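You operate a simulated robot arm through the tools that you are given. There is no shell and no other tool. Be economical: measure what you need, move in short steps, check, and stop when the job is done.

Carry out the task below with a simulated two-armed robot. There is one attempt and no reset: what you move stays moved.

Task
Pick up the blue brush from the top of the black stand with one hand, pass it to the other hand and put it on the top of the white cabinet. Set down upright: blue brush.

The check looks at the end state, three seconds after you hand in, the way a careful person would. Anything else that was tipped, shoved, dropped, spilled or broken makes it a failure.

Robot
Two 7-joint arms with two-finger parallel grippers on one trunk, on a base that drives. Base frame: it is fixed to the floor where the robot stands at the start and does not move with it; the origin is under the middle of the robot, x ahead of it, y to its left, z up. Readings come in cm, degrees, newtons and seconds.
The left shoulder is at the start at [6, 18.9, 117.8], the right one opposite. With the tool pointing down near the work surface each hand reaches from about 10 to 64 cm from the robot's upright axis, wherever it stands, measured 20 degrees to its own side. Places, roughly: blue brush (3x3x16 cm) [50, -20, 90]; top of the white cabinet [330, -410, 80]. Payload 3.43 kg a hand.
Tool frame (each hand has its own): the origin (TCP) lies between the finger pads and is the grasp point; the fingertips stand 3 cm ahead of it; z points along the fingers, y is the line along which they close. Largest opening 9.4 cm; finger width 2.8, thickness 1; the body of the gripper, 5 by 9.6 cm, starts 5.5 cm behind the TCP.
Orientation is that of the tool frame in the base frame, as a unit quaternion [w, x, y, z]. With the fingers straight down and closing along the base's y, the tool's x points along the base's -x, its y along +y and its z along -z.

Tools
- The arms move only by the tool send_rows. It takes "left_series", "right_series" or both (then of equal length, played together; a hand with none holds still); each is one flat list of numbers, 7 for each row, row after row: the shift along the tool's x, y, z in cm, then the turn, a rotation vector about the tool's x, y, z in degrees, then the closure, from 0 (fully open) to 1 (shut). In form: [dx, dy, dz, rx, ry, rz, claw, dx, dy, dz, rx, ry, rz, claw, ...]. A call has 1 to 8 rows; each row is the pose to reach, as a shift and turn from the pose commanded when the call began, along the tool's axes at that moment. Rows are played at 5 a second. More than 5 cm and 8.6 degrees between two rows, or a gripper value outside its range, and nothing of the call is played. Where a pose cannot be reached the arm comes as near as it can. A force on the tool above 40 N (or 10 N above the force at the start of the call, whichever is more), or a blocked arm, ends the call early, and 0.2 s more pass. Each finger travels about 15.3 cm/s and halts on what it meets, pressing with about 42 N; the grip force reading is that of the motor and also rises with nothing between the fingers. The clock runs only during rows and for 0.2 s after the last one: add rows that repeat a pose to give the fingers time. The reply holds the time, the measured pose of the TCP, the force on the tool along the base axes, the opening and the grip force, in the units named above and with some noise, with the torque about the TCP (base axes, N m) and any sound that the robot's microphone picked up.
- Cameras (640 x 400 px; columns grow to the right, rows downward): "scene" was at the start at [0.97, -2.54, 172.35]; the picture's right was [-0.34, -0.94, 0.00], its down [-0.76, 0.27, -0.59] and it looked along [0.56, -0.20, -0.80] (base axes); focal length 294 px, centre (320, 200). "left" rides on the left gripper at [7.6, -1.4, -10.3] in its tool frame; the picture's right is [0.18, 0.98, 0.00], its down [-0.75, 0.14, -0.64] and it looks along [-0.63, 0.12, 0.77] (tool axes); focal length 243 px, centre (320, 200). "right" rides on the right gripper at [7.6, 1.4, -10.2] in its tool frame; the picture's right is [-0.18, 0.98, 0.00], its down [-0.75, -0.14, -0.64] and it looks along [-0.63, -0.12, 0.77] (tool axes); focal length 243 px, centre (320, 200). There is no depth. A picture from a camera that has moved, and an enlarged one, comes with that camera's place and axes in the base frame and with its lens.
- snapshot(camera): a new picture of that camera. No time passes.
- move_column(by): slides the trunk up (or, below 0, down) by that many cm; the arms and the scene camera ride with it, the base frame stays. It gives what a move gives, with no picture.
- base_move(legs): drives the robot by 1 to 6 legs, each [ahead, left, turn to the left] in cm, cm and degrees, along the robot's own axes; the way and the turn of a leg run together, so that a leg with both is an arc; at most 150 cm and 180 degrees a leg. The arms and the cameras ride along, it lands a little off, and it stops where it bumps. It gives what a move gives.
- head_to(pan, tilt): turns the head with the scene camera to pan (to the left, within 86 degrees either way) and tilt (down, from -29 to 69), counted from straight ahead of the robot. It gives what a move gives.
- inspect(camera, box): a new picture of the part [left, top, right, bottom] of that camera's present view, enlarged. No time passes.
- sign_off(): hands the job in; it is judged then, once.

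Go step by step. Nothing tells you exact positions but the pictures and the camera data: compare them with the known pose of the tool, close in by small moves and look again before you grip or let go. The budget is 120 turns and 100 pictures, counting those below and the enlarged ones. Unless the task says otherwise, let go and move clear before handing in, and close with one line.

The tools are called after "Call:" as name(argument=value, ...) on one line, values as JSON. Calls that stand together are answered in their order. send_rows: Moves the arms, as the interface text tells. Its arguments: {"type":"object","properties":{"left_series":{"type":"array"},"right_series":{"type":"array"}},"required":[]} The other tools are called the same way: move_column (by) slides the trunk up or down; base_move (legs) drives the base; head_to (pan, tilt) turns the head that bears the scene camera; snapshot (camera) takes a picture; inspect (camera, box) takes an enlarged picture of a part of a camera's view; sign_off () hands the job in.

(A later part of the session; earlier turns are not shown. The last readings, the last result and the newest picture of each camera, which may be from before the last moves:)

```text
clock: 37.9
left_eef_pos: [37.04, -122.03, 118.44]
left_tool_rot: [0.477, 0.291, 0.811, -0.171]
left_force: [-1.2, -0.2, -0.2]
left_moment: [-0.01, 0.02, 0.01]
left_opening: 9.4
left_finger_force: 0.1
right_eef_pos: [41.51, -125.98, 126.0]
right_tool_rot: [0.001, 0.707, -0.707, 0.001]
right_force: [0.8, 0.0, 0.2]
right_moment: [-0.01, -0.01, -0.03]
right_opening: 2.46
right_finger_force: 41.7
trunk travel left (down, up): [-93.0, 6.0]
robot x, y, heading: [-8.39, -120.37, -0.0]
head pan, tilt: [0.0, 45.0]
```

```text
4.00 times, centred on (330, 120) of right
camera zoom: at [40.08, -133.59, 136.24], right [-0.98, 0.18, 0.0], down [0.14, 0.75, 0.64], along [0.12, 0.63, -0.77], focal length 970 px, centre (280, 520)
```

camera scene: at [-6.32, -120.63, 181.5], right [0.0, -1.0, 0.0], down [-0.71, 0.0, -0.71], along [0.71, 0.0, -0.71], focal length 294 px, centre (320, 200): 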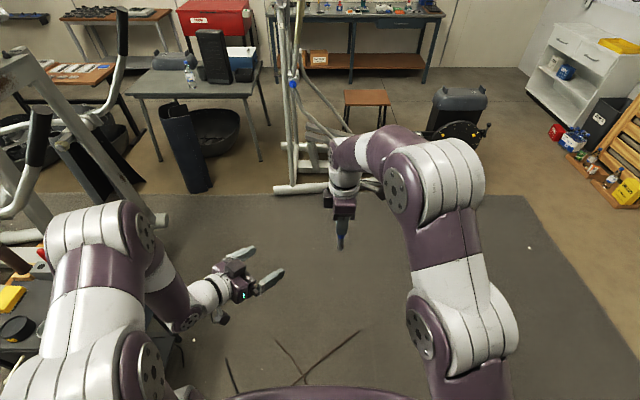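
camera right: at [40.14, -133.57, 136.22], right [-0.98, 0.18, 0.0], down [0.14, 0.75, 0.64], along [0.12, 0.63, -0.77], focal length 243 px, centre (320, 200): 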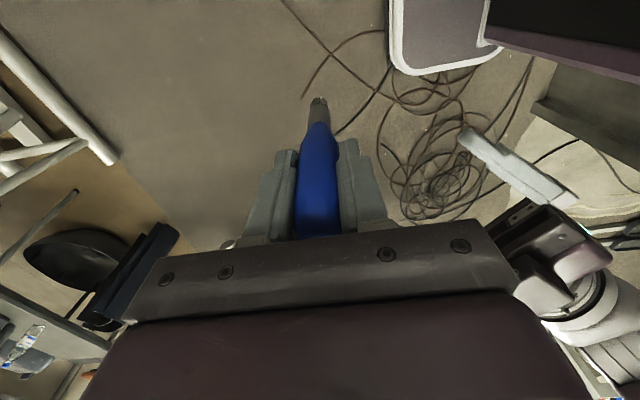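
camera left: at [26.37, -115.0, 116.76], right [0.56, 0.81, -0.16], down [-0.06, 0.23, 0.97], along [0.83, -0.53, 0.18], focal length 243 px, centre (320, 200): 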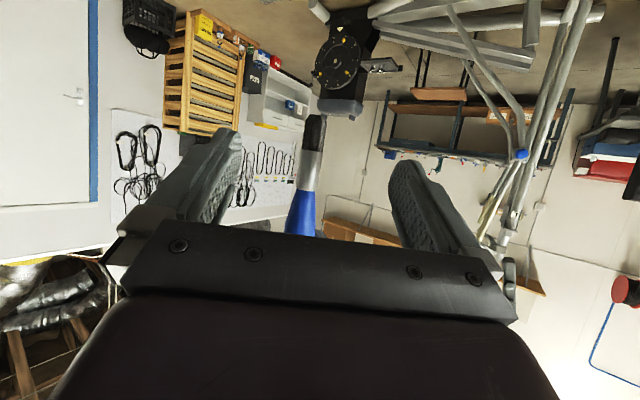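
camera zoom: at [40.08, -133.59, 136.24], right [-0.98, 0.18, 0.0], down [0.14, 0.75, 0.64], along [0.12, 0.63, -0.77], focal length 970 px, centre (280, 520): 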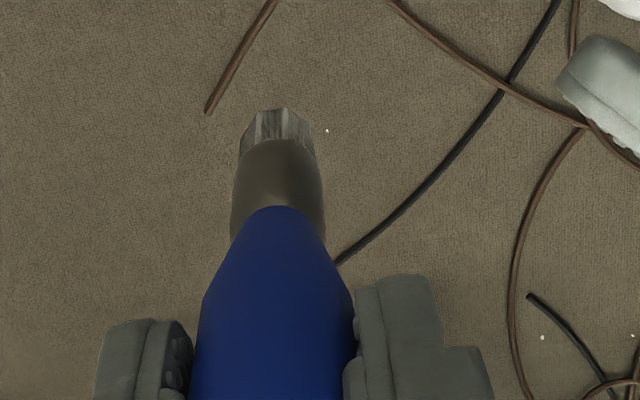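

Ferrule is well aligned, a hair to the left. Finishing the approach with a 0.3 cm lateral trim, then check before closing.

Call:
send_rows(left_series=[-1, -0.3, 1.75, 0, 0, 0, 0, -2, -0.3, 3.5, 0, 0, 0, 0, -3, -0.3, 5.2, 0, 0, 0, 0, -3, -0.3, 5.2, 0, 0, 0, 0])

Call:
snapshot(camera="left")

Call:
inspect(camera="scene", box=[240, 170, 390, 280])

Call:
inspect(camera="right", box=[240, 60, 440, 200])

```text
clock: 38.9
left_eef_pos: [41.54, -126.01, 118.46]
left_tool_rot: [0.477, 0.291, 0.811, -0.172]
left_force: [-0.1, -0.5, -0.1]
left_moment: [-0.01, -0.01, 0.01]
left_opening: 9.4
left_finger_force: 0.0
right_eef_pos: [41.47, -126.02, 126.01]
right_tool_rot: [0.0, -0.707, 0.708, 0.0]
right_force: [0.4, 0.1, -1.1]
right_moment: [0.0, 0.02, -0.01]
right_opening: 2.44
right_finger_force: 41.7
trunk travel left (down, up): [-93.0, 6.0]
robot x, y, heading: [-8.73, -120.84, 0.1]
head pan, tilt: [0.0, 45.0]
```

```text
66 pictures are left
camera left: at [30.87, -119.09, 116.87], right [0.56, 0.81, -0.16], down [-0.06, 0.23, 0.97], along [0.83, -0.53, 0.18], focal length 243 px, centre (320, 200)
```

left: 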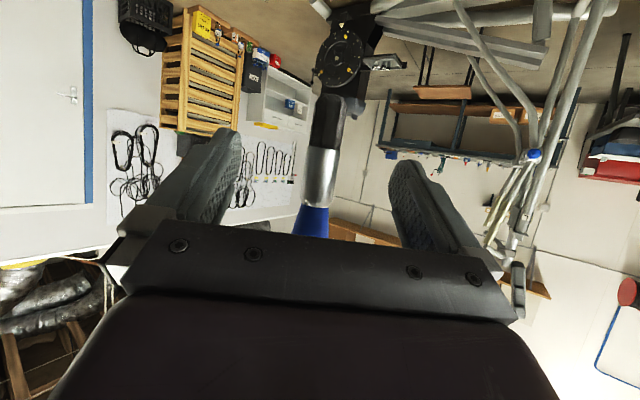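

```text
3.64 times, centred on (315, 225) of scene
camera zoom: at [-6.36, -120.69, 181.5], right [0.0, -1.0, 0.0], down [-0.71, 0.0, -0.71], along [0.71, 0.0, -0.71], focal length 1069 px, centre (338, 109)
```

zoom: 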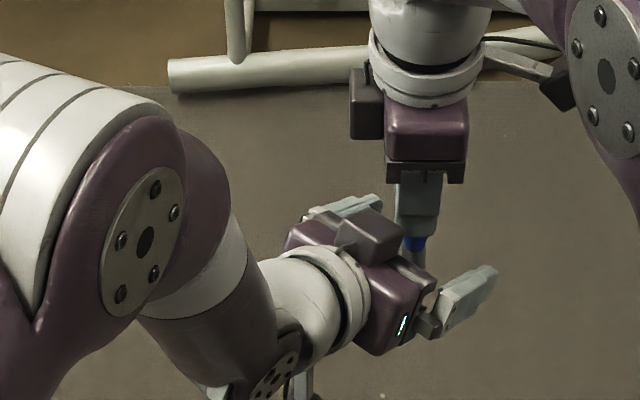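

```text
2.86 times, centred on (340, 130) of right
camera zoom: at [40.14, -133.62, 136.21], right [-0.98, 0.18, 0.0], down [0.14, 0.75, 0.64], along [0.12, 0.63, -0.77], focal length 693 px, centre (263, 400)
```

zoom: 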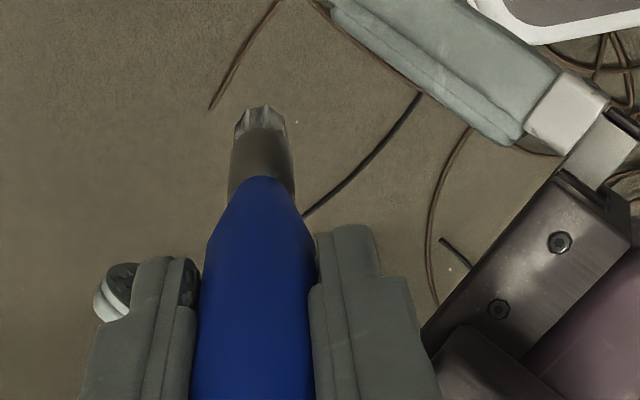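

Centred in both views. Closing the left hand on the ferrule.

Call:
send_rows(left_series=[0, 0, 0, 0, 0, 0, 0.4, 0, 0, 0, 0, 0, 0, 0.7, 0, 0, 0, 0, 0, 0, 1, 0, 0, 0, 0, 0, 0, 1, 0, 0, 0, 0, 0, 0, 1])

Call:
snapshot(camera="left")

Call:
inspect(camera="right", box=[240, 60, 440, 200])

```text
clock: 40.0
left_eef_pos: [41.5, -126.13, 118.51]
left_tool_rot: [0.477, 0.292, 0.811, -0.172]
left_force: [-6.7, -7.3, 3.1]
left_moment: [0.09, -0.25, -0.01]
left_opening: 1.86
left_finger_force: 42.3
right_eef_pos: [41.63, -125.95, 125.93]
right_tool_rot: [0.001, -0.707, 0.707, 0.0]
right_force: [5.6, 7.2, -3.0]
right_moment: [0.47, -0.18, -0.02]
right_opening: 2.44
right_finger_force: 41.7
trunk travel left (down, up): [-93.0, 6.0]
robot x, y, heading: [-8.68, -120.87, -0.1]
head pan, tilt: [0.0, 45.0]
```

```text
63 pictures are left
camera left: at [30.86, -119.09, 116.89], right [0.56, 0.81, -0.16], down [-0.06, 0.23, 0.97], along [0.83, -0.53, 0.18], focal length 243 px, centre (320, 200)
```

left: 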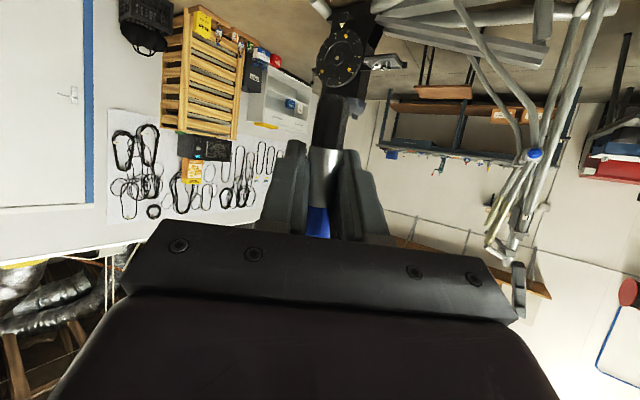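

```text
2.86 times, centred on (340, 130) of right
camera zoom: at [40.15, -133.6, 136.22], right [-0.98, 0.18, 0.0], down [0.14, 0.75, 0.64], along [0.12, 0.63, -0.77], focal length 693 px, centre (263, 400)
```

zoom: 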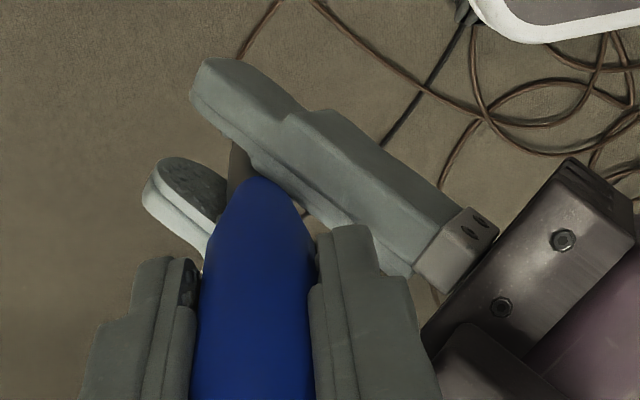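

Gripped on both sides with a 10 N sideways preload. I'll relieve it by a tiny shift, then open the right hand.

Call:
send_rows(left_series=[0, -0.15, 0, 0, 0, 0, 1, 0, -0.15, 0, 0, 0, 0, 1])

```text
clock: 40.6
left_eef_pos: [41.36, -126.19, 118.61]
left_tool_rot: [0.476, 0.291, 0.812, -0.172]
left_force: [1.1, 2.0, -0.3]
left_moment: [0.05, 0.05, 0.03]
left_opening: 1.87
left_finger_force: 41.6
right_eef_pos: [41.63, -126.09, 126.0]
right_tool_rot: [0.001, 0.707, -0.707, 0.0]
right_force: [0.0, -2.1, 0.1]
right_moment: [-0.15, -0.06, 0.0]
right_opening: 2.42
right_finger_force: 41.8
trunk travel left (down, up): [-93.0, 6.0]
robot x, y, heading: [-8.57, -120.61, 0.1]
head pan, tilt: [0.0, 45.0]
```

Preload gone. Open the right hand, then lower the left with the brush 9 cm straight down out of the right fingers.

Call:
send_rows(right_series=[0, 0, 0, 0, 0, 0, 0.6, 0, 0, 0, 0, 0, 0, 0, 0, 0, 0, 0, 0, 0, 0, 0, 0, 0, 0, 0, 0, 0])

Call:
send_rows(left_series=[1.3, 0, 0.75, 0, 0, 0, 1, 3.46, 0, 2, 0, 0, 0, 1, 5.6, 0, 3.25, 0, 0, 0, 1, 7.8, 0, 4.5, 0, 0, 0, 1, 7.8, 0, 4.5, 0, 0, 0, 1])

Call:
snapshot(camera="scene")

Call:
snapshot(camera="right")

```text
clock: 41.2
left_eef_pos: [41.02, -126.42, 118.47]
left_tool_rot: [0.475, 0.298, 0.81, -0.173]
left_force: [-55.9, 11.2, 27.0]
left_moment: [-0.39, -3.14, 0.54]
left_opening: 1.84
left_finger_force: 41.8
right_eef_pos: [42.4, -126.07, 126.17]
right_tool_rot: [0.01, -0.706, 0.708, -0.009]
right_force: [54.9, -10.6, -27.1]
right_moment: [-0.4, -1.51, -0.27]
right_opening: 6.27
right_finger_force: 0.1
trunk travel left (down, up): [-93.0, 6.0]
robot x, y, heading: [-8.25, -120.66, 0.5]
head pan, tilt: [0.0, 45.0]
stopped in row 2 (left hand): the force on the tool passed its limit at 52 N (the readings are from after the stop); the commanded pose is now the measured one
```

```text
clock: 41.5
left_eef_pos: [41.18, -126.5, 118.23]
left_tool_rot: [0.478, 0.3, 0.807, -0.176]
left_force: [-46.7, 13.0, 22.2]
left_moment: [-0.52, -2.59, 0.29]
left_opening: 1.86
left_finger_force: 42.1
right_eef_pos: [42.64, -126.36, 125.94]
right_tool_rot: [0.013, -0.706, 0.708, -0.013]
right_force: [46.0, -12.4, -22.0]
right_moment: [-0.39, -1.39, -0.03]
right_opening: 6.8
right_finger_force: 0.1
trunk travel left (down, up): [-93.0, 6.0]
robot x, y, heading: [-8.71, -120.47, -0.3]
head pan, tilt: [0.0, 45.0]
stopped in row 1 (right hand): the force on the tool passed its limit at 80 N (the readings are from after the stop); the commanded pose is now the measured one
```

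```text
61 pictures are left
camera scene: at [-6.32, -120.68, 181.5], right [0.0, -1.0, 0.0], down [-0.71, 0.0, -0.71], along [0.71, 0.0, -0.71], focal length 294 px, centre (320, 200)
```

scene: 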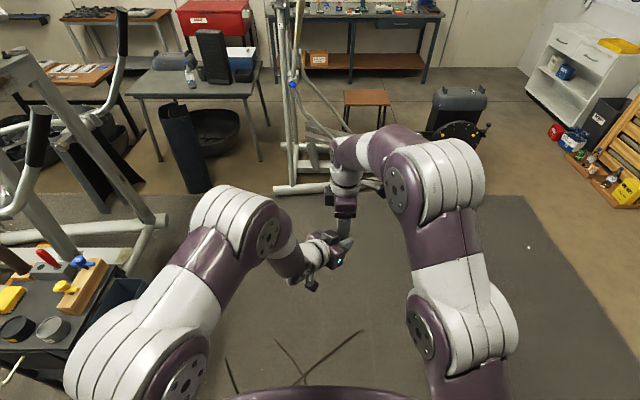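

```text
60 pictures are left
camera right: at [40.81, -133.97, 136.19], right [-0.98, 0.19, -0.04], down [0.12, 0.75, 0.65], along [0.15, 0.63, -0.76], focal length 243 px, centre (320, 200)
```

right: 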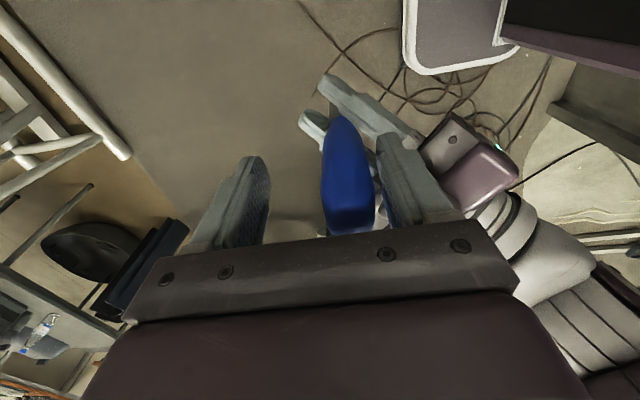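

The opening right finger pushes on the box atop the left gripper. I'll close the right hand partway to relieve that.

Call:
send_rows(right_series=[0, 0, 0, 0, 0, 0, 0.52, 0, 0, 0, 0, 0, 0, 0.52, 0, 0, 0, 0, 0, 0, 0.52])

Call:
snapshot(camera="right")

Call:
inspect(camera="scene", box=[250, 170, 400, 280])

```text
clock: 42.3
left_eef_pos: [41.35, -126.57, 118.36]
left_tool_rot: [0.479, 0.296, 0.808, -0.174]
left_force: [0.3, -0.2, -0.3]
left_moment: [0.02, 0.0, -0.02]
left_opening: 1.84
left_finger_force: 42.0
right_eef_pos: [42.26, -126.15, 126.02]
right_tool_rot: [0.008, -0.706, 0.708, -0.008]
right_force: [-0.2, 1.0, 0.3]
right_moment: [-0.02, -0.04, -0.03]
right_opening: 4.51
right_finger_force: 0.0
trunk travel left (down, up): [-93.0, 6.0]
robot x, y, heading: [-8.66, -121.04, 0.0]
head pan, tilt: [0.0, 45.0]
```

```text
59 pictures are left
camera right: at [40.57, -133.85, 136.15], right [-0.98, 0.19, -0.02], down [0.13, 0.75, 0.65], along [0.14, 0.63, -0.76], focal length 243 px, centre (320, 200)
```

right: 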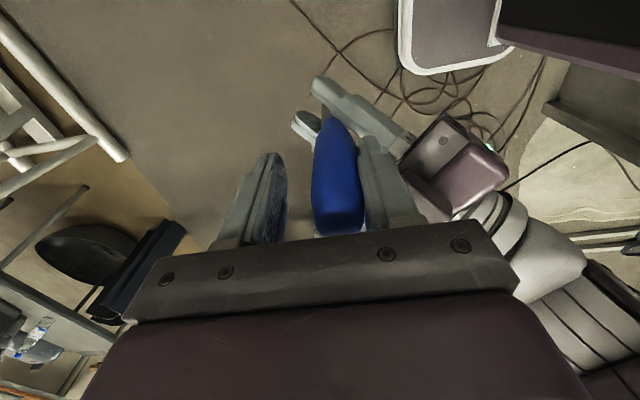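

```text
3.64 times, centred on (325, 225) of scene
camera zoom: at [-6.36, -120.68, 181.5], right [0.0, -1.0, 0.0], down [-0.71, 0.0, -0.71], along [0.71, 0.0, -0.71], focal length 1069 px, centre (302, 109)
```

zoom: 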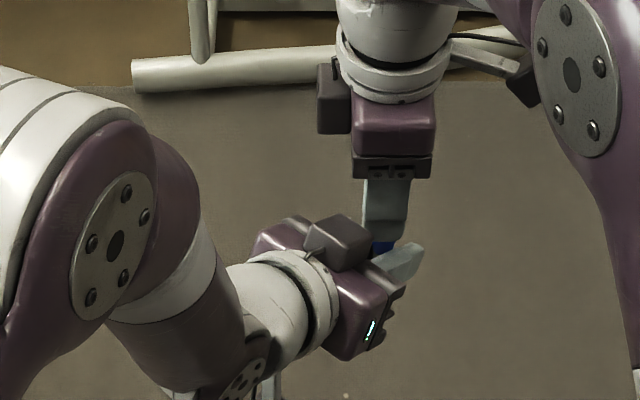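

Forces are zero and the left holds the brush. Lowering the left hand with it.

Call:
send_rows(left_series=[0.87, 0, 0.5, 0, 0, 0, 1, 2.6, 0, 1.5, 0, 0, 0, 1, 5.2, 0, 3, 0, 0, 0, 1, 8.2, 0, 4.75, 0, 0, 0, 1, 8.2, 0, 4.75, 0, 0, 0, 1])

Call:
inspect(camera="scene", box=[250, 170, 400, 280])

Call:
snapshot(camera="right")

```text
clock: 43.5
left_eef_pos: [41.25, -126.61, 108.95]
left_tool_rot: [0.48, 0.297, 0.807, -0.175]
left_force: [-0.1, 0.1, 1.0]
left_moment: [-0.04, -0.04, -0.03]
left_opening: 1.83
left_finger_force: 41.4
right_eef_pos: [42.22, -126.24, 126.06]
right_tool_rot: [0.009, -0.707, 0.707, -0.009]
right_force: [-0.3, -0.1, -0.1]
right_moment: [-0.02, -0.04, -0.04]
right_opening: 4.52
right_finger_force: 0.1
trunk travel left (down, up): [-93.0, 6.0]
robot x, y, heading: [-8.04, -121.01, -0.0]
head pan, tilt: [0.0, 45.0]
```

```text
3.64 times, centred on (325, 225) of scene
camera zoom: at [-6.41, -120.67, 181.51], right [0.0, -1.0, 0.0], down [-0.71, 0.0, -0.71], along [0.71, 0.0, -0.71], focal length 1069 px, centre (302, 109)
```

zoom: 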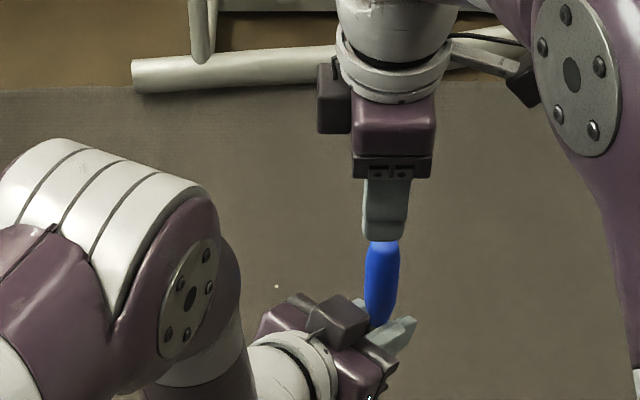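

```text
56 pictures are left
camera right: at [40.54, -133.84, 136.17], right [-0.98, 0.19, -0.03], down [0.13, 0.75, 0.65], along [0.14, 0.63, -0.76], focal length 243 px, centre (320, 200)
```

right: 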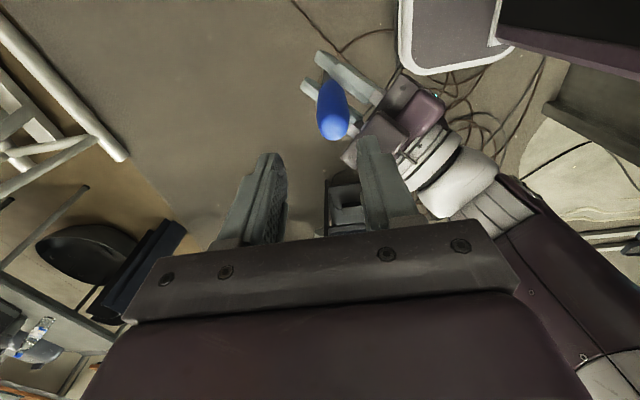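

The left hand now holds the brush alone. I'll move the right hand away and check how the brush sits.

Call:
send_rows(right_series=[4, 0, 0, 0, 0, 0, 0.5, 8, 2, 0, 0, 0, 0, 0.5, 11, 5, 0, 0, 0, 0, 0.5, 12, 9, 0, 0, 0, 0, 0.5, 13, 13, 0, 0, 0, 0, 0.5])

Call:
inspect(camera="scene", box=[250, 170, 400, 280])

Call:
snapshot(camera="left")

Call:
snapshot(camera="right")

```text
clock: 44.7
left_eef_pos: [41.2, -126.69, 108.99]
left_tool_rot: [0.48, 0.297, 0.807, -0.174]
left_force: [-0.6, -0.5, 0.3]
left_moment: [0.02, 0.01, -0.02]
left_opening: 1.85
left_finger_force: 42.2
right_eef_pos: [29.27, -139.34, 125.84]
right_tool_rot: [0.009, -0.706, 0.708, -0.01]
right_force: [0.1, -0.1, -0.1]
right_moment: [-0.03, -0.04, -0.04]
right_opening: 4.7
right_finger_force: 0.1
trunk travel left (down, up): [-93.0, 6.0]
robot x, y, heading: [-8.4, -120.75, -0.2]
head pan, tilt: [0.0, 45.0]
```

```text
3.64 times, centred on (325, 225) of scene
camera zoom: at [-6.65, -120.74, 181.51], right [0.0, -1.0, 0.0], down [-0.71, 0.0, -0.71], along [0.71, 0.0, -0.71], focal length 1069 px, centre (302, 109)
```

zoom: 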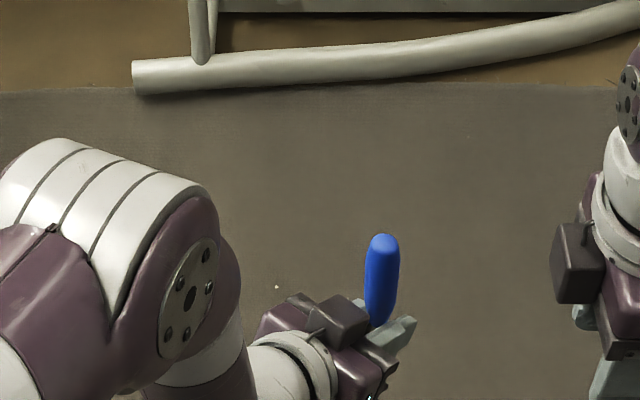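

```text
54 pictures are left
camera left: at [30.6, -119.55, 107.3], right [0.57, 0.81, -0.16], down [-0.07, 0.24, 0.97], along [0.82, -0.54, 0.19], focal length 243 px, centre (320, 200)
```

left: 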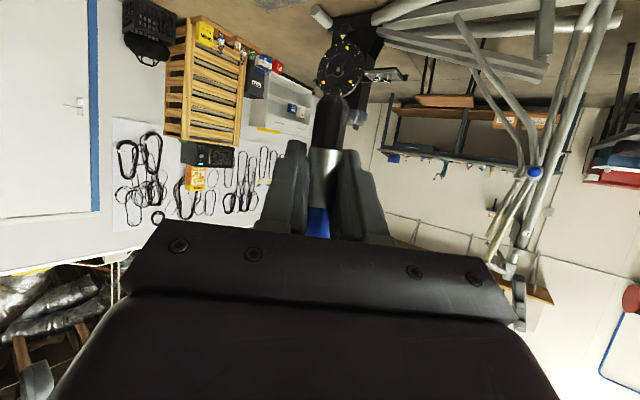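

```text
53 pictures are left
camera right: at [27.5, -146.99, 136.07], right [-0.98, 0.19, -0.03], down [0.13, 0.75, 0.65], along [0.14, 0.63, -0.76], focal length 243 px, centre (320, 200)
```

right: 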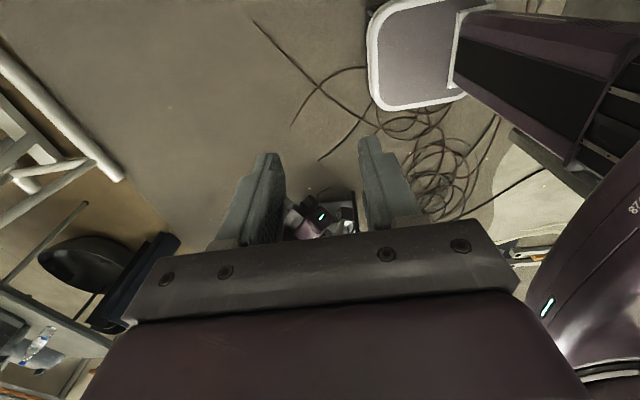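

Call:
inspect(camera="scene", box=[325, 195, 373, 225])

Call:
inspect(camera="left", box=[240, 80, 432, 245])

```text
13.33 times, centred on (349, 210) of scene
camera zoom: at [-6.65, -120.74, 181.51], right [0.0, -1.0, 0.0], down [-0.71, 0.0, -0.71], along [0.71, 0.0, -0.71], focal length 3920 px, centre (-67, 67)
```

zoom: 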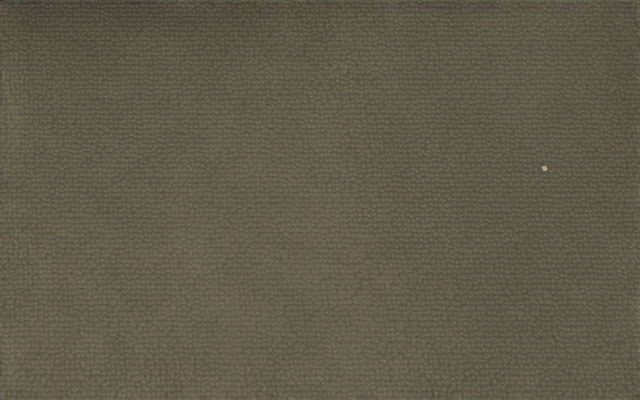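

```text
2.42 times, centred on (336, 162) of left
camera zoom: at [30.6, -119.55, 107.3], right [0.57, 0.81, -0.16], down [-0.07, 0.24, 0.97], along [0.82, -0.54, 0.19], focal length 588 px, centre (281, 291)
```

zoom: 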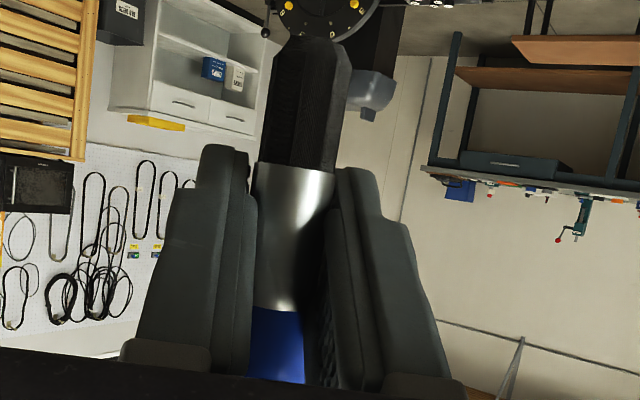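

Call:
inspect(camera="scene", box=[310, 215, 370, 253])

```text
10.53 times, centred on (340, 234) of scene
camera zoom: at [-6.65, -120.74, 181.51], right [0.0, -1.0, 0.0], down [-0.71, 0.0, -0.71], along [0.71, 0.0, -0.71], focal length 3094 px, centre (110, -158)
```

zoom: 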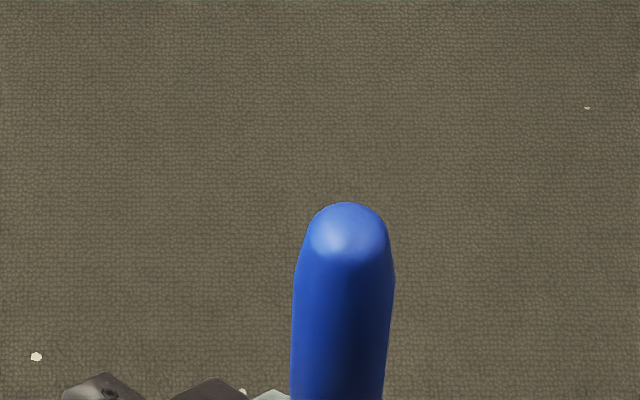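

The brush is within 2° of vertical; I'll trim that tilt, then turn toward the cabinet and drive part way.

Call:
send_rows(left_series=[0, 0, 0, -0.8, -0.7, 1.35, 1, 0, 0, 0, -0.8, -0.7, 1.35, 1])

Call:
base_move(legs=[[0, 0, -50], [120, 0, 0], [80, 0, 0]])

Call:
head_to(pan=10, tilt=30)

Call:
snapshot(camera="scene")

```text
clock: 45.3
left_eef_pos: [41.29, -126.49, 108.96]
left_tool_rot: [0.488, 0.302, 0.802, -0.165]
left_force: [-0.6, -0.2, -0.2]
left_moment: [0.0, 0.04, 0.01]
left_opening: 1.87
left_finger_force: 42.3
right_eef_pos: [29.28, -139.47, 125.81]
right_tool_rot: [0.01, -0.707, 0.708, -0.01]
right_force: [-0.5, -0.9, 0.0]
right_moment: [0.01, 0.0, -0.05]
right_opening: 4.7
right_finger_force: 0.3
trunk travel left (down, up): [-93.0, 6.0]
robot x, y, heading: [-8.48, -120.54, 0.1]
head pan, tilt: [0.0, 45.0]
```

```text
clock: 57.4
left_eef_pos: [151.61, -310.57, 108.94]
left_tool_rot: [0.376, 0.606, 0.606, -0.352]
left_force: [0.5, 0.1, 0.5]
left_moment: [0.01, 0.0, 0.0]
left_opening: 1.85
left_finger_force: 42.0
right_eef_pos: [134.17, -310.04, 125.82]
right_tool_rot: [0.005, -0.351, 0.936, -0.011]
right_force: [0.1, 0.0, 0.4]
right_moment: [-0.01, -0.01, -0.01]
right_opening: 4.71
right_finger_force: 0.1
trunk travel left (down, up): [-93.0, 6.0]
robot x, y, heading: [122.97, -269.1, -48.6]
head pan, tilt: [0.0, 45.0]
```

```text
clock: 58.2
left_eef_pos: [151.62, -310.59, 109.0]
left_tool_rot: [0.376, 0.607, 0.606, -0.351]
left_force: [0.1, -0.7, -0.5]
left_moment: [0.0, -0.01, 0.02]
left_opening: 1.85
left_finger_force: 40.9
right_eef_pos: [134.2, -310.16, 125.77]
right_tool_rot: [0.004, -0.351, 0.936, -0.012]
right_force: [-0.4, -0.9, -0.1]
right_moment: [0.01, 0.02, 0.01]
right_opening: 4.71
right_finger_force: 0.1
trunk travel left (down, up): [-93.0, 6.0]
robot x, y, heading: [123.29, -269.28, -48.7]
head pan, tilt: [10.0, 30.0]
```

```text
49 pictures are left
camera scene: at [126.31, -270.39, 183.76], right [-0.63, -0.78, 0.0], down [-0.39, 0.31, -0.87], along [0.67, -0.54, -0.5], focal length 294 px, centre (320, 200)
```

scene: 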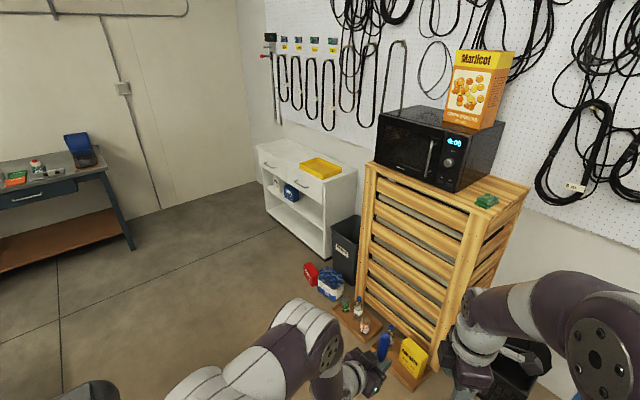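

I can see the cabinet with a yellow tray on its top. Zooming in to locate its edges.

Call:
inspect(camera="scene", box=[240, 120, 380, 270])

```text
2.67 times, centred on (310, 195) of scene
camera zoom: at [126.31, -270.39, 183.76], right [-0.63, -0.78, 0.0], down [-0.39, 0.31, -0.87], along [0.67, -0.54, -0.5], focal length 784 px, centre (347, 213)
```

zoom: 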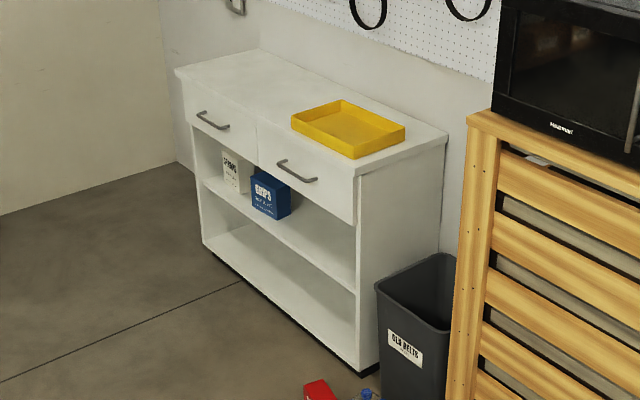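

The cabinet top spans x 282–393, y −400 to −438, z 80; the yellow tray sits at x 290–325. I'll place the brush on the free left part, near [356,−409]. Driving between the machine and the crate to stand in front.

Call:
base_move(legs=[[56, 0, 0], [0, 0, 40], [140, 0, 0]])

Call:
head_to(pan=-60, tilt=45)

Call:
snapshot(camera="scene")

```text
clock: 69.9
left_eef_pos: [348.18, -346.52, 108.9]
left_tool_rot: [0.475, 0.363, 0.776, -0.202]
left_force: [0.3, -0.5, -0.4]
left_moment: [0.03, 0.01, 0.01]
left_opening: 1.83
left_finger_force: 42.1
right_eef_pos: [334.65, -357.18, 125.79]
right_tool_rot: [0.009, -0.649, 0.761, -0.009]
right_force: [-0.6, 0.5, 0.4]
right_moment: [0.01, 0.04, 0.0]
right_opening: 4.7
right_finger_force: 0.0
trunk travel left (down, up): [-93.0, 6.0]
robot x, y, heading: [299.73, -332.9, -9.2]
head pan, tilt: [10.0, 30.0]
```

```text
clock: 71.3
left_eef_pos: [348.38, -346.49, 108.92]
left_tool_rot: [0.473, 0.364, 0.776, -0.203]
left_force: [0.1, 0.4, 0.1]
left_moment: [-0.03, 0.0, -0.02]
left_opening: 1.85
left_finger_force: 41.9
right_eef_pos: [334.59, -357.4, 125.84]
right_tool_rot: [0.008, -0.649, 0.761, -0.009]
right_force: [0.2, -0.1, -0.7]
right_moment: [0.01, 0.02, 0.0]
right_opening: 4.69
right_finger_force: 0.0
trunk travel left (down, up): [-93.0, 6.0]
robot x, y, heading: [299.87, -332.91, -9.0]
head pan, tilt: [-60.0, 45.0]
```

```text
47 pictures are left
camera scene: at [297.01, -339.56, 181.51], right [-0.93, -0.36, 0.0], down [-0.25, 0.66, -0.71], along [0.25, -0.66, -0.71], focal length 294 px, centre (320, 200)
```

scene: 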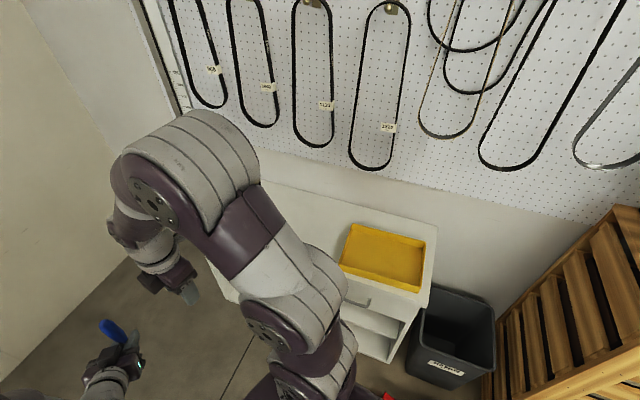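

Now turn to face the cabinet at an angle and strafe left, then re-check before closing in.

Call:
base_move(legs=[[0, 0, -66], [0, 40, 0], [20, 0, 0]])

Call:
head_to(pan=0, tilt=50)

Call:
snapshot(camera="scene")

```text
clock: 77.8
left_eef_pos: [350.83, -391.19, 109.03]
left_tool_rot: [0.289, 0.726, 0.455, -0.426]
left_force: [0.5, -0.6, 1.3]
left_moment: [0.02, 0.01, 0.0]
left_opening: 1.84
left_finger_force: 42.0
right_eef_pos: [335.32, -383.0, 126.01]
right_tool_rot: [0.002, -0.133, 0.991, -0.014]
right_force: [-0.4, 1.3, 0.4]
right_moment: [-0.03, 0.0, 0.03]
right_opening: 4.71
right_finger_force: 0.0
trunk travel left (down, up): [-93.0, 6.0]
robot x, y, heading: [343.31, -341.9, -74.8]
head pan, tilt: [-60.0, 45.0]
```

```text
clock: 79.1
left_eef_pos: [350.84, -391.42, 108.9]
left_tool_rot: [0.288, 0.726, 0.456, -0.426]
left_force: [0.1, 0.3, -0.3]
left_moment: [-0.01, 0.01, 0.0]
left_opening: 1.86
left_finger_force: 41.4
right_eef_pos: [335.34, -383.39, 125.79]
right_tool_rot: [0.002, -0.132, 0.991, -0.012]
right_force: [-0.5, 0.0, 0.1]
right_moment: [0.02, 0.02, -0.01]
right_opening: 4.71
right_finger_force: 0.0
trunk travel left (down, up): [-93.0, 6.0]
robot x, y, heading: [343.14, -341.99, -74.8]
head pan, tilt: [0.0, 50.0]
```

```text
46 pictures are left
camera scene: at [343.8, -343.43, 180.81], right [-0.96, -0.26, 0.0], down [-0.2, 0.74, -0.64], along [0.17, -0.62, -0.77], focal length 294 px, centre (320, 200)
```

scene: 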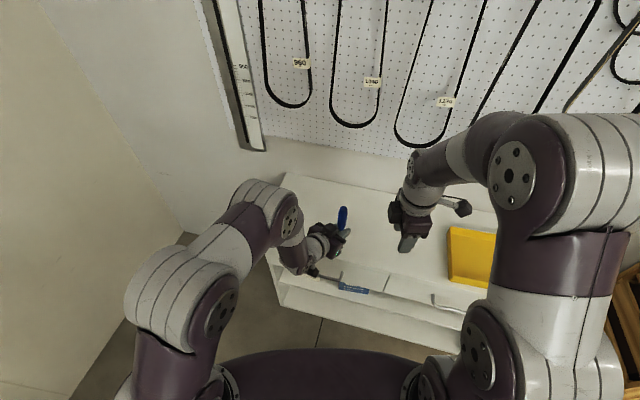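

Good line-up. Driving 17.5 cm ahead to bring the brush over the free part of the top, then lowering the trunk most of the way.

Call:
base_move(legs=[[17.5, 0, 0]])

Call:
move_column(by=-17)

Call:
snapshot(camera="scene")

Call:
snapshot(camera="left")

Call:
snapshot(camera="right")

```text
clock: 80.6
left_eef_pos: [355.29, -407.89, 109.07]
left_tool_rot: [0.289, 0.726, 0.456, -0.426]
left_force: [0.8, 0.5, -0.2]
left_moment: [0.03, -0.02, 0.04]
left_opening: 1.83
left_finger_force: 42.1
right_eef_pos: [340.08, -399.85, 126.06]
right_tool_rot: [0.002, -0.134, 0.991, -0.014]
right_force: [1.7, 0.7, 0.8]
right_moment: [-0.02, 0.01, 0.0]
right_opening: 4.73
right_finger_force: 0.1
trunk travel left (down, up): [-93.0, 6.0]
robot x, y, heading: [347.56, -358.32, -74.7]
head pan, tilt: [0.0, 50.0]
```

```text
clock: 82.5
left_eef_pos: [355.53, -408.1, 91.89]
left_tool_rot: [0.288, 0.726, 0.456, -0.426]
left_force: [-0.6, -0.6, 0.1]
left_moment: [0.0, 0.0, -0.01]
left_opening: 1.85
left_finger_force: 41.7
right_eef_pos: [339.99, -400.12, 108.94]
right_tool_rot: [0.002, -0.134, 0.991, -0.013]
right_force: [-0.1, 0.0, 0.5]
right_moment: [-0.01, -0.01, 0.01]
right_opening: 4.71
right_finger_force: 0.0
trunk travel left (down, up): [-76.0, 23.0]
robot x, y, heading: [348.26, -358.38, -74.3]
head pan, tilt: [0.0, 50.0]
```

```text
45 pictures are left
camera scene: at [348.41, -360.14, 163.82], right [-0.96, -0.27, 0.0], down [-0.2, 0.74, -0.64], along [0.17, -0.62, -0.77], focal length 294 px, centre (320, 200)
```

scene: 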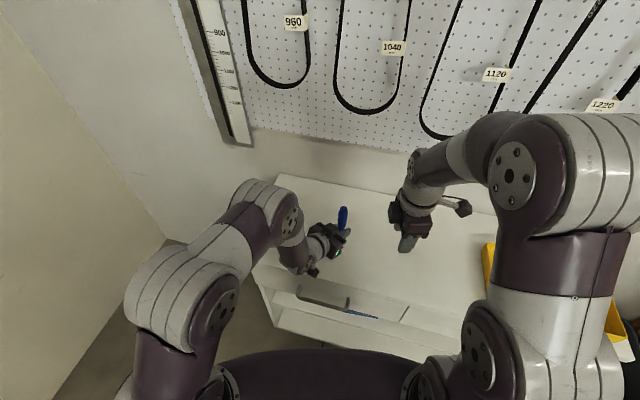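

```text
44 pictures are left
camera left: at [359.55, -396.07, 90.03], right [0.93, -0.33, -0.13], down [0.19, 0.15, 0.97], along [-0.31, -0.93, 0.2], focal length 243 px, centre (320, 200)
```

left: 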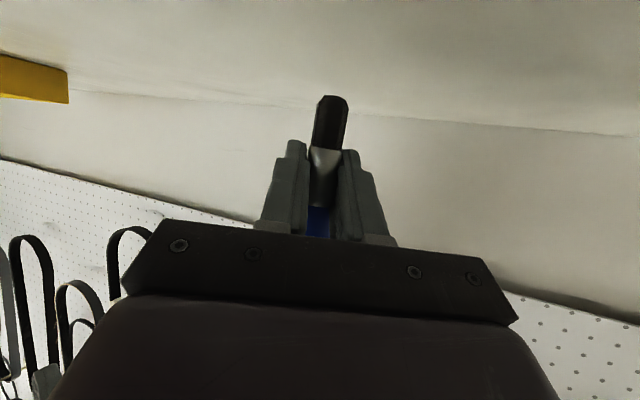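

```text
43 pictures are left
camera right: at [332.24, -400.48, 119.05], right [-0.08, 1.0, -0.02], down [0.76, 0.08, 0.65], along [0.64, 0.03, -0.76], focal length 243 px, centre (320, 200)
```

right: 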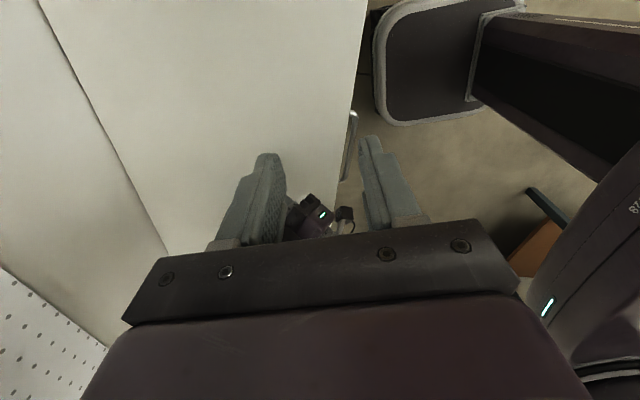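

The brush hangs about 7 cm above the free white surface. I'll swing the right hand back so its camera sees the brush side-on, to check it's vertical.

Call:
send_rows(right_series=[-0.7, 2.4, 0, 0, 0, 0, 0.5, -1.4, 4.8, 0, 0, 0, 0, 0.5, -2.1, 7.2, 0, 0, 0, 0, 0.5, -2.7, 10, 0, 0, 0, 0, 0.5, -2.7, 10, 0, 0, 0, 0, 0.5])

Call:
snapshot(camera="right")

Call:
inspect(camera="left", box=[240, 80, 432, 245])

```text
clock: 83.7
left_eef_pos: [355.43, -408.09, 91.96]
left_tool_rot: [0.289, 0.726, 0.457, -0.426]
left_force: [0.5, 0.4, -0.8]
left_moment: [-0.01, 0.02, 0.01]
left_opening: 1.85
left_finger_force: 42.0
right_eef_pos: [340.03, -389.69, 108.64]
right_tool_rot: [0.002, -0.133, 0.991, -0.012]
right_force: [-0.8, -0.2, 0.2]
right_moment: [0.03, 0.0, -0.01]
right_opening: 4.69
right_finger_force: 0.0
trunk travel left (down, up): [-76.0, 23.0]
robot x, y, heading: [347.66, -358.24, -74.6]
head pan, tilt: [0.0, 50.0]
```

```text
42 pictures are left
camera right: at [332.2, -390.16, 118.83], right [-0.08, 1.0, -0.02], down [0.76, 0.08, 0.65], along [0.64, 0.04, -0.76], focal length 243 px, centre (320, 200)
```

right: 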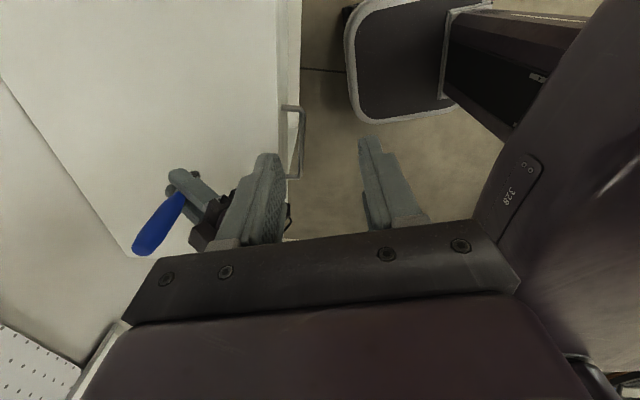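

```text
2.42 times, centred on (336, 162) of left
camera zoom: at [359.56, -396.13, 90.0], right [0.93, -0.33, -0.13], down [0.19, 0.15, 0.97], along [-0.31, -0.93, 0.2], focal length 588 px, centre (281, 291)
```

zoom: 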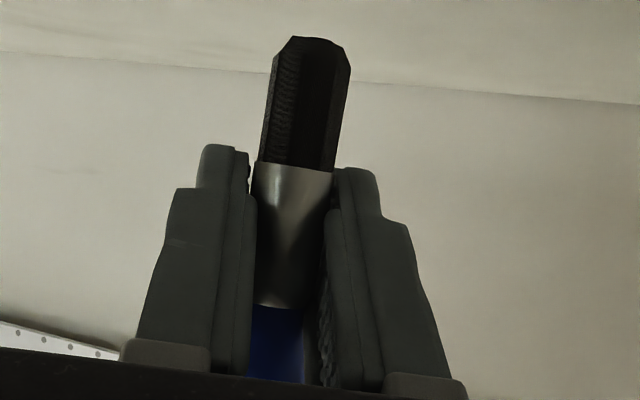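

Call:
inspect(camera="right", box=[110, 155, 230, 265])

Call:
inspect(camera="scene", box=[310, 190, 390, 270])

```text
3.64 times, centred on (170, 210) of right
camera zoom: at [332.2, -390.16, 118.83], right [-0.08, 1.0, -0.02], down [0.76, 0.08, 0.65], along [0.64, 0.04, -0.76], focal length 882 px, centre (866, 164)
```

zoom: 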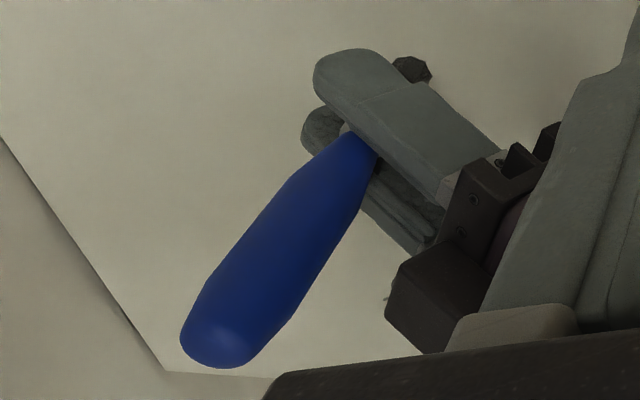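

```text
5.00 times, centred on (350, 230) of scene
camera zoom: at [348.43, -360.25, 163.81], right [-0.96, -0.27, 0.0], down [-0.2, 0.74, -0.64], along [0.17, -0.62, -0.77], focal length 1470 px, centre (170, 50)
```

zoom: 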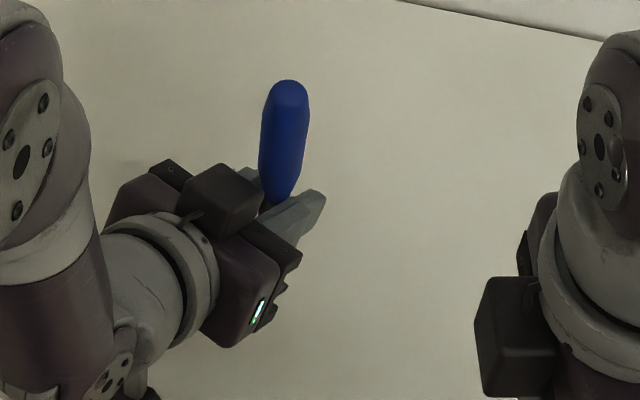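

The brush is vertical within about a degree; tip ~4.5 cm below the TCP, i.e. near z 87.5. Lowering 5.5 cm, then feeling for contact in small steps.

Call:
send_rows(left_series=[1.77, -0.06, 0.94, 0, 0, 0, 1, 3.53, -0.12, 1.89, 0, 0, 0, 1, 4.86, -0.16, 2.6, 0, 0, 0, 1, 4.86, -0.16, 2.6, 0, 0, 0, 1])

Call:
snapshot(camera="left")

Call:
inspect(camera="right", box=[110, 135, 230, 245])

```text
clock: 84.4
left_eef_pos: [355.24, -408.81, 88.54]
left_tool_rot: [0.297, 0.721, 0.45, -0.436]
left_force: [0.1, 3.2, 12.7]
left_moment: [0.16, 0.02, 0.01]
left_opening: 1.85
left_finger_force: 42.0
right_eef_pos: [339.95, -389.52, 108.69]
right_tool_rot: [0.001, -0.133, 0.991, -0.013]
right_force: [-0.1, -0.8, 0.2]
right_moment: [-0.02, -0.01, 0.03]
right_opening: 4.67
right_finger_force: 0.0
trunk travel left (down, up): [-76.0, 23.0]
robot x, y, heading: [347.87, -358.36, -74.5]
head pan, tilt: [0.0, 50.0]
stopped in row 3 (left hand): the force on the tool passed its limit at 49 N (the readings are from after the stop); the commanded pose is now the measured one
```

```text
38 pictures are left
camera left: at [359.34, -396.85, 86.31], right [0.93, -0.34, -0.13], down [0.2, 0.17, 0.96], along [-0.3, -0.92, 0.23], focal length 243 px, centre (320, 200)
```

left: 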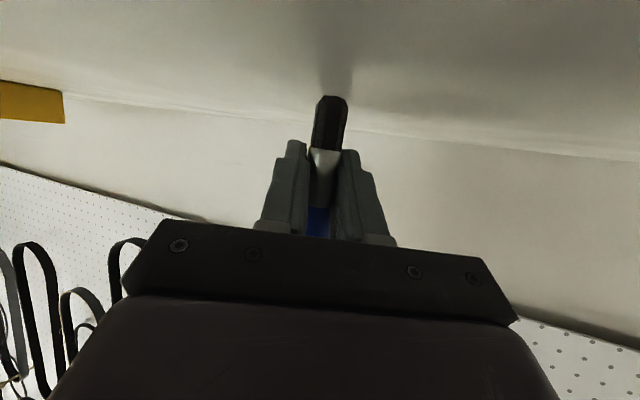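

```text
3.64 times, centred on (170, 190) of right
camera zoom: at [332.2, -389.94, 118.9], right [-0.08, 1.0, -0.03], down [0.76, 0.08, 0.65], along [0.64, 0.03, -0.76], focal length 882 px, centre (866, 236)
```

zoom: 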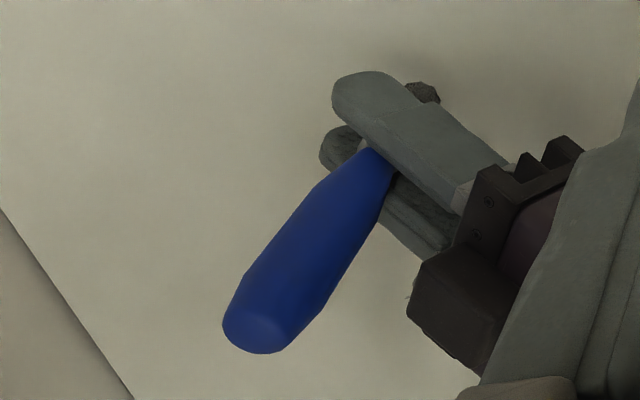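

Contact came at TCP z 88.5: the small moment says it's the brush's tip on the surface (so the top is near z 84). The hand flexed 1.7°; I'll raise slightly, restore the orientation, and re-check.

Call:
send_rows(left_series=[-0.5, 0.02, -0.27, 0, 1.7, -0.38, 1, -0.5, 0.02, -0.27, 0, 1.7, -0.38, 1])

Call:
inspect(camera="left", box=[240, 60, 432, 225])

Call:
inspect(camera="right", box=[110, 135, 230, 245])

```text
clock: 85.0
left_eef_pos: [355.43, -408.77, 88.95]
left_tool_rot: [0.287, 0.726, 0.459, -0.424]
left_force: [0.6, 0.9, 0.0]
left_moment: [0.01, 0.0, 0.02]
left_opening: 1.84
left_finger_force: 42.4
right_eef_pos: [340.05, -389.72, 108.71]
right_tool_rot: [0.002, -0.135, 0.991, -0.012]
right_force: [0.0, -0.3, 0.3]
right_moment: [-0.01, -0.01, 0.01]
right_opening: 4.69
right_finger_force: 0.0
trunk travel left (down, up): [-76.0, 23.0]
robot x, y, heading: [348.09, -358.43, -74.7]
head pan, tilt: [0.0, 50.0]
```

```text
2.42 times, centred on (336, 142) of left
camera zoom: at [359.36, -396.7, 87.13], right [0.93, -0.33, -0.13], down [0.19, 0.14, 0.97], along [-0.3, -0.93, 0.19], focal length 588 px, centre (281, 339)
```

zoom: 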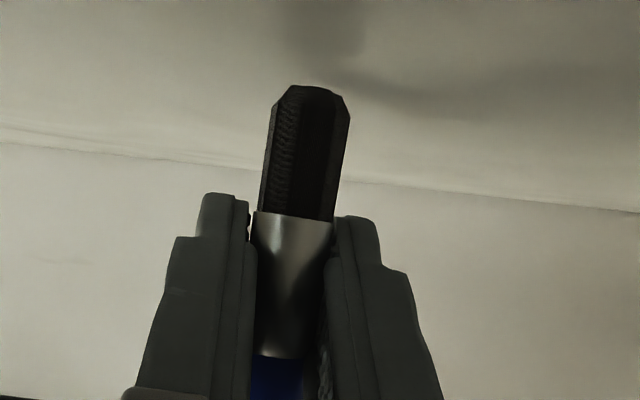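

```text
3.64 times, centred on (170, 190) of right
camera zoom: at [332.19, -390.13, 118.85], right [-0.08, 1.0, -0.02], down [0.76, 0.08, 0.65], along [0.64, 0.04, -0.76], focal length 882 px, centre (866, 236)
```

zoom: 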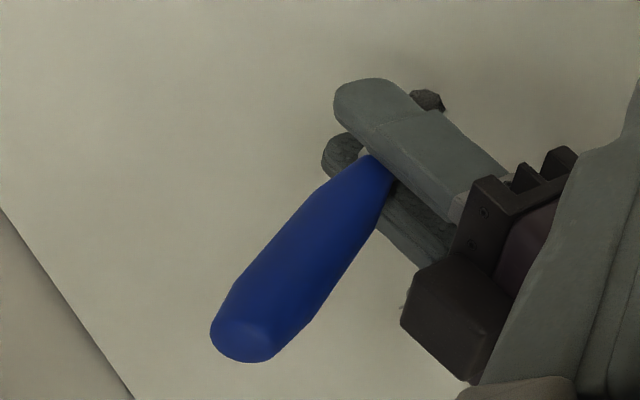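

Still vertical, no slip. Now lowering in 1–2 mm steps until light contact.

Call:
send_rows(left_series=[0.13, 0, 0.07, 0, 0, 0, 1, 0.13, 0, 0.07, 0, 0, 0, 1])

Call:
send_rows(left_series=[0.13, 0, 0.07, 0, 0, 0, 1, 0.13, 0, 0.07, 0, 0, 0, 1])

Call:
send_rows(left_series=[0.13, 0, 0.07, 0, 0, 0, 1, 0.13, 0, 0.07, 0, 0, 0, 1])

```text
clock: 85.6
left_eef_pos: [355.39, -408.83, 88.77]
left_tool_rot: [0.287, 0.726, 0.458, -0.425]
left_force: [-0.7, -0.4, -0.4]
left_moment: [0.05, 0.0, -0.01]
left_opening: 1.84
left_finger_force: 41.7
right_eef_pos: [340.03, -389.71, 108.65]
right_tool_rot: [0.002, -0.135, 0.991, -0.012]
right_force: [-0.2, 0.6, -0.9]
right_moment: [0.0, 0.0, 0.01]
right_opening: 4.72
right_finger_force: 0.0
trunk travel left (down, up): [-76.0, 23.0]
robot x, y, heading: [347.81, -358.12, -74.7]
head pan, tilt: [0.0, 50.0]
```

```text
clock: 86.2
left_eef_pos: [355.41, -408.86, 88.73]
left_tool_rot: [0.287, 0.727, 0.458, -0.424]
left_force: [0.2, 0.1, -0.6]
left_moment: [-0.03, 0.0, 0.0]
left_opening: 1.82
left_finger_force: 42.1
right_eef_pos: [340.02, -389.75, 108.66]
right_tool_rot: [0.002, -0.134, 0.991, -0.012]
right_force: [-0.2, 0.8, -0.4]
right_moment: [-0.03, 0.02, -0.03]
right_opening: 4.69
right_finger_force: 0.1
trunk travel left (down, up): [-76.0, 23.0]
robot x, y, heading: [348.0, -358.45, -74.7]
head pan, tilt: [0.0, 50.0]
```

```text
clock: 86.8
left_eef_pos: [355.39, -408.67, 88.57]
left_tool_rot: [0.289, 0.726, 0.458, -0.425]
left_force: [1.1, 0.0, 9.5]
left_moment: [-0.04, 0.01, 0.03]
left_opening: 1.85
left_finger_force: 41.9
right_eef_pos: [339.96, -389.59, 108.82]
right_tool_rot: [0.002, -0.134, 0.991, -0.013]
right_force: [0.1, 0.3, 1.3]
right_moment: [0.02, 0.02, 0.03]
right_opening: 4.72
right_finger_force: 0.1
trunk travel left (down, up): [-76.0, 23.0]
robot x, y, heading: [347.83, -358.52, -74.6]
head pan, tilt: [0.0, 50.0]
```

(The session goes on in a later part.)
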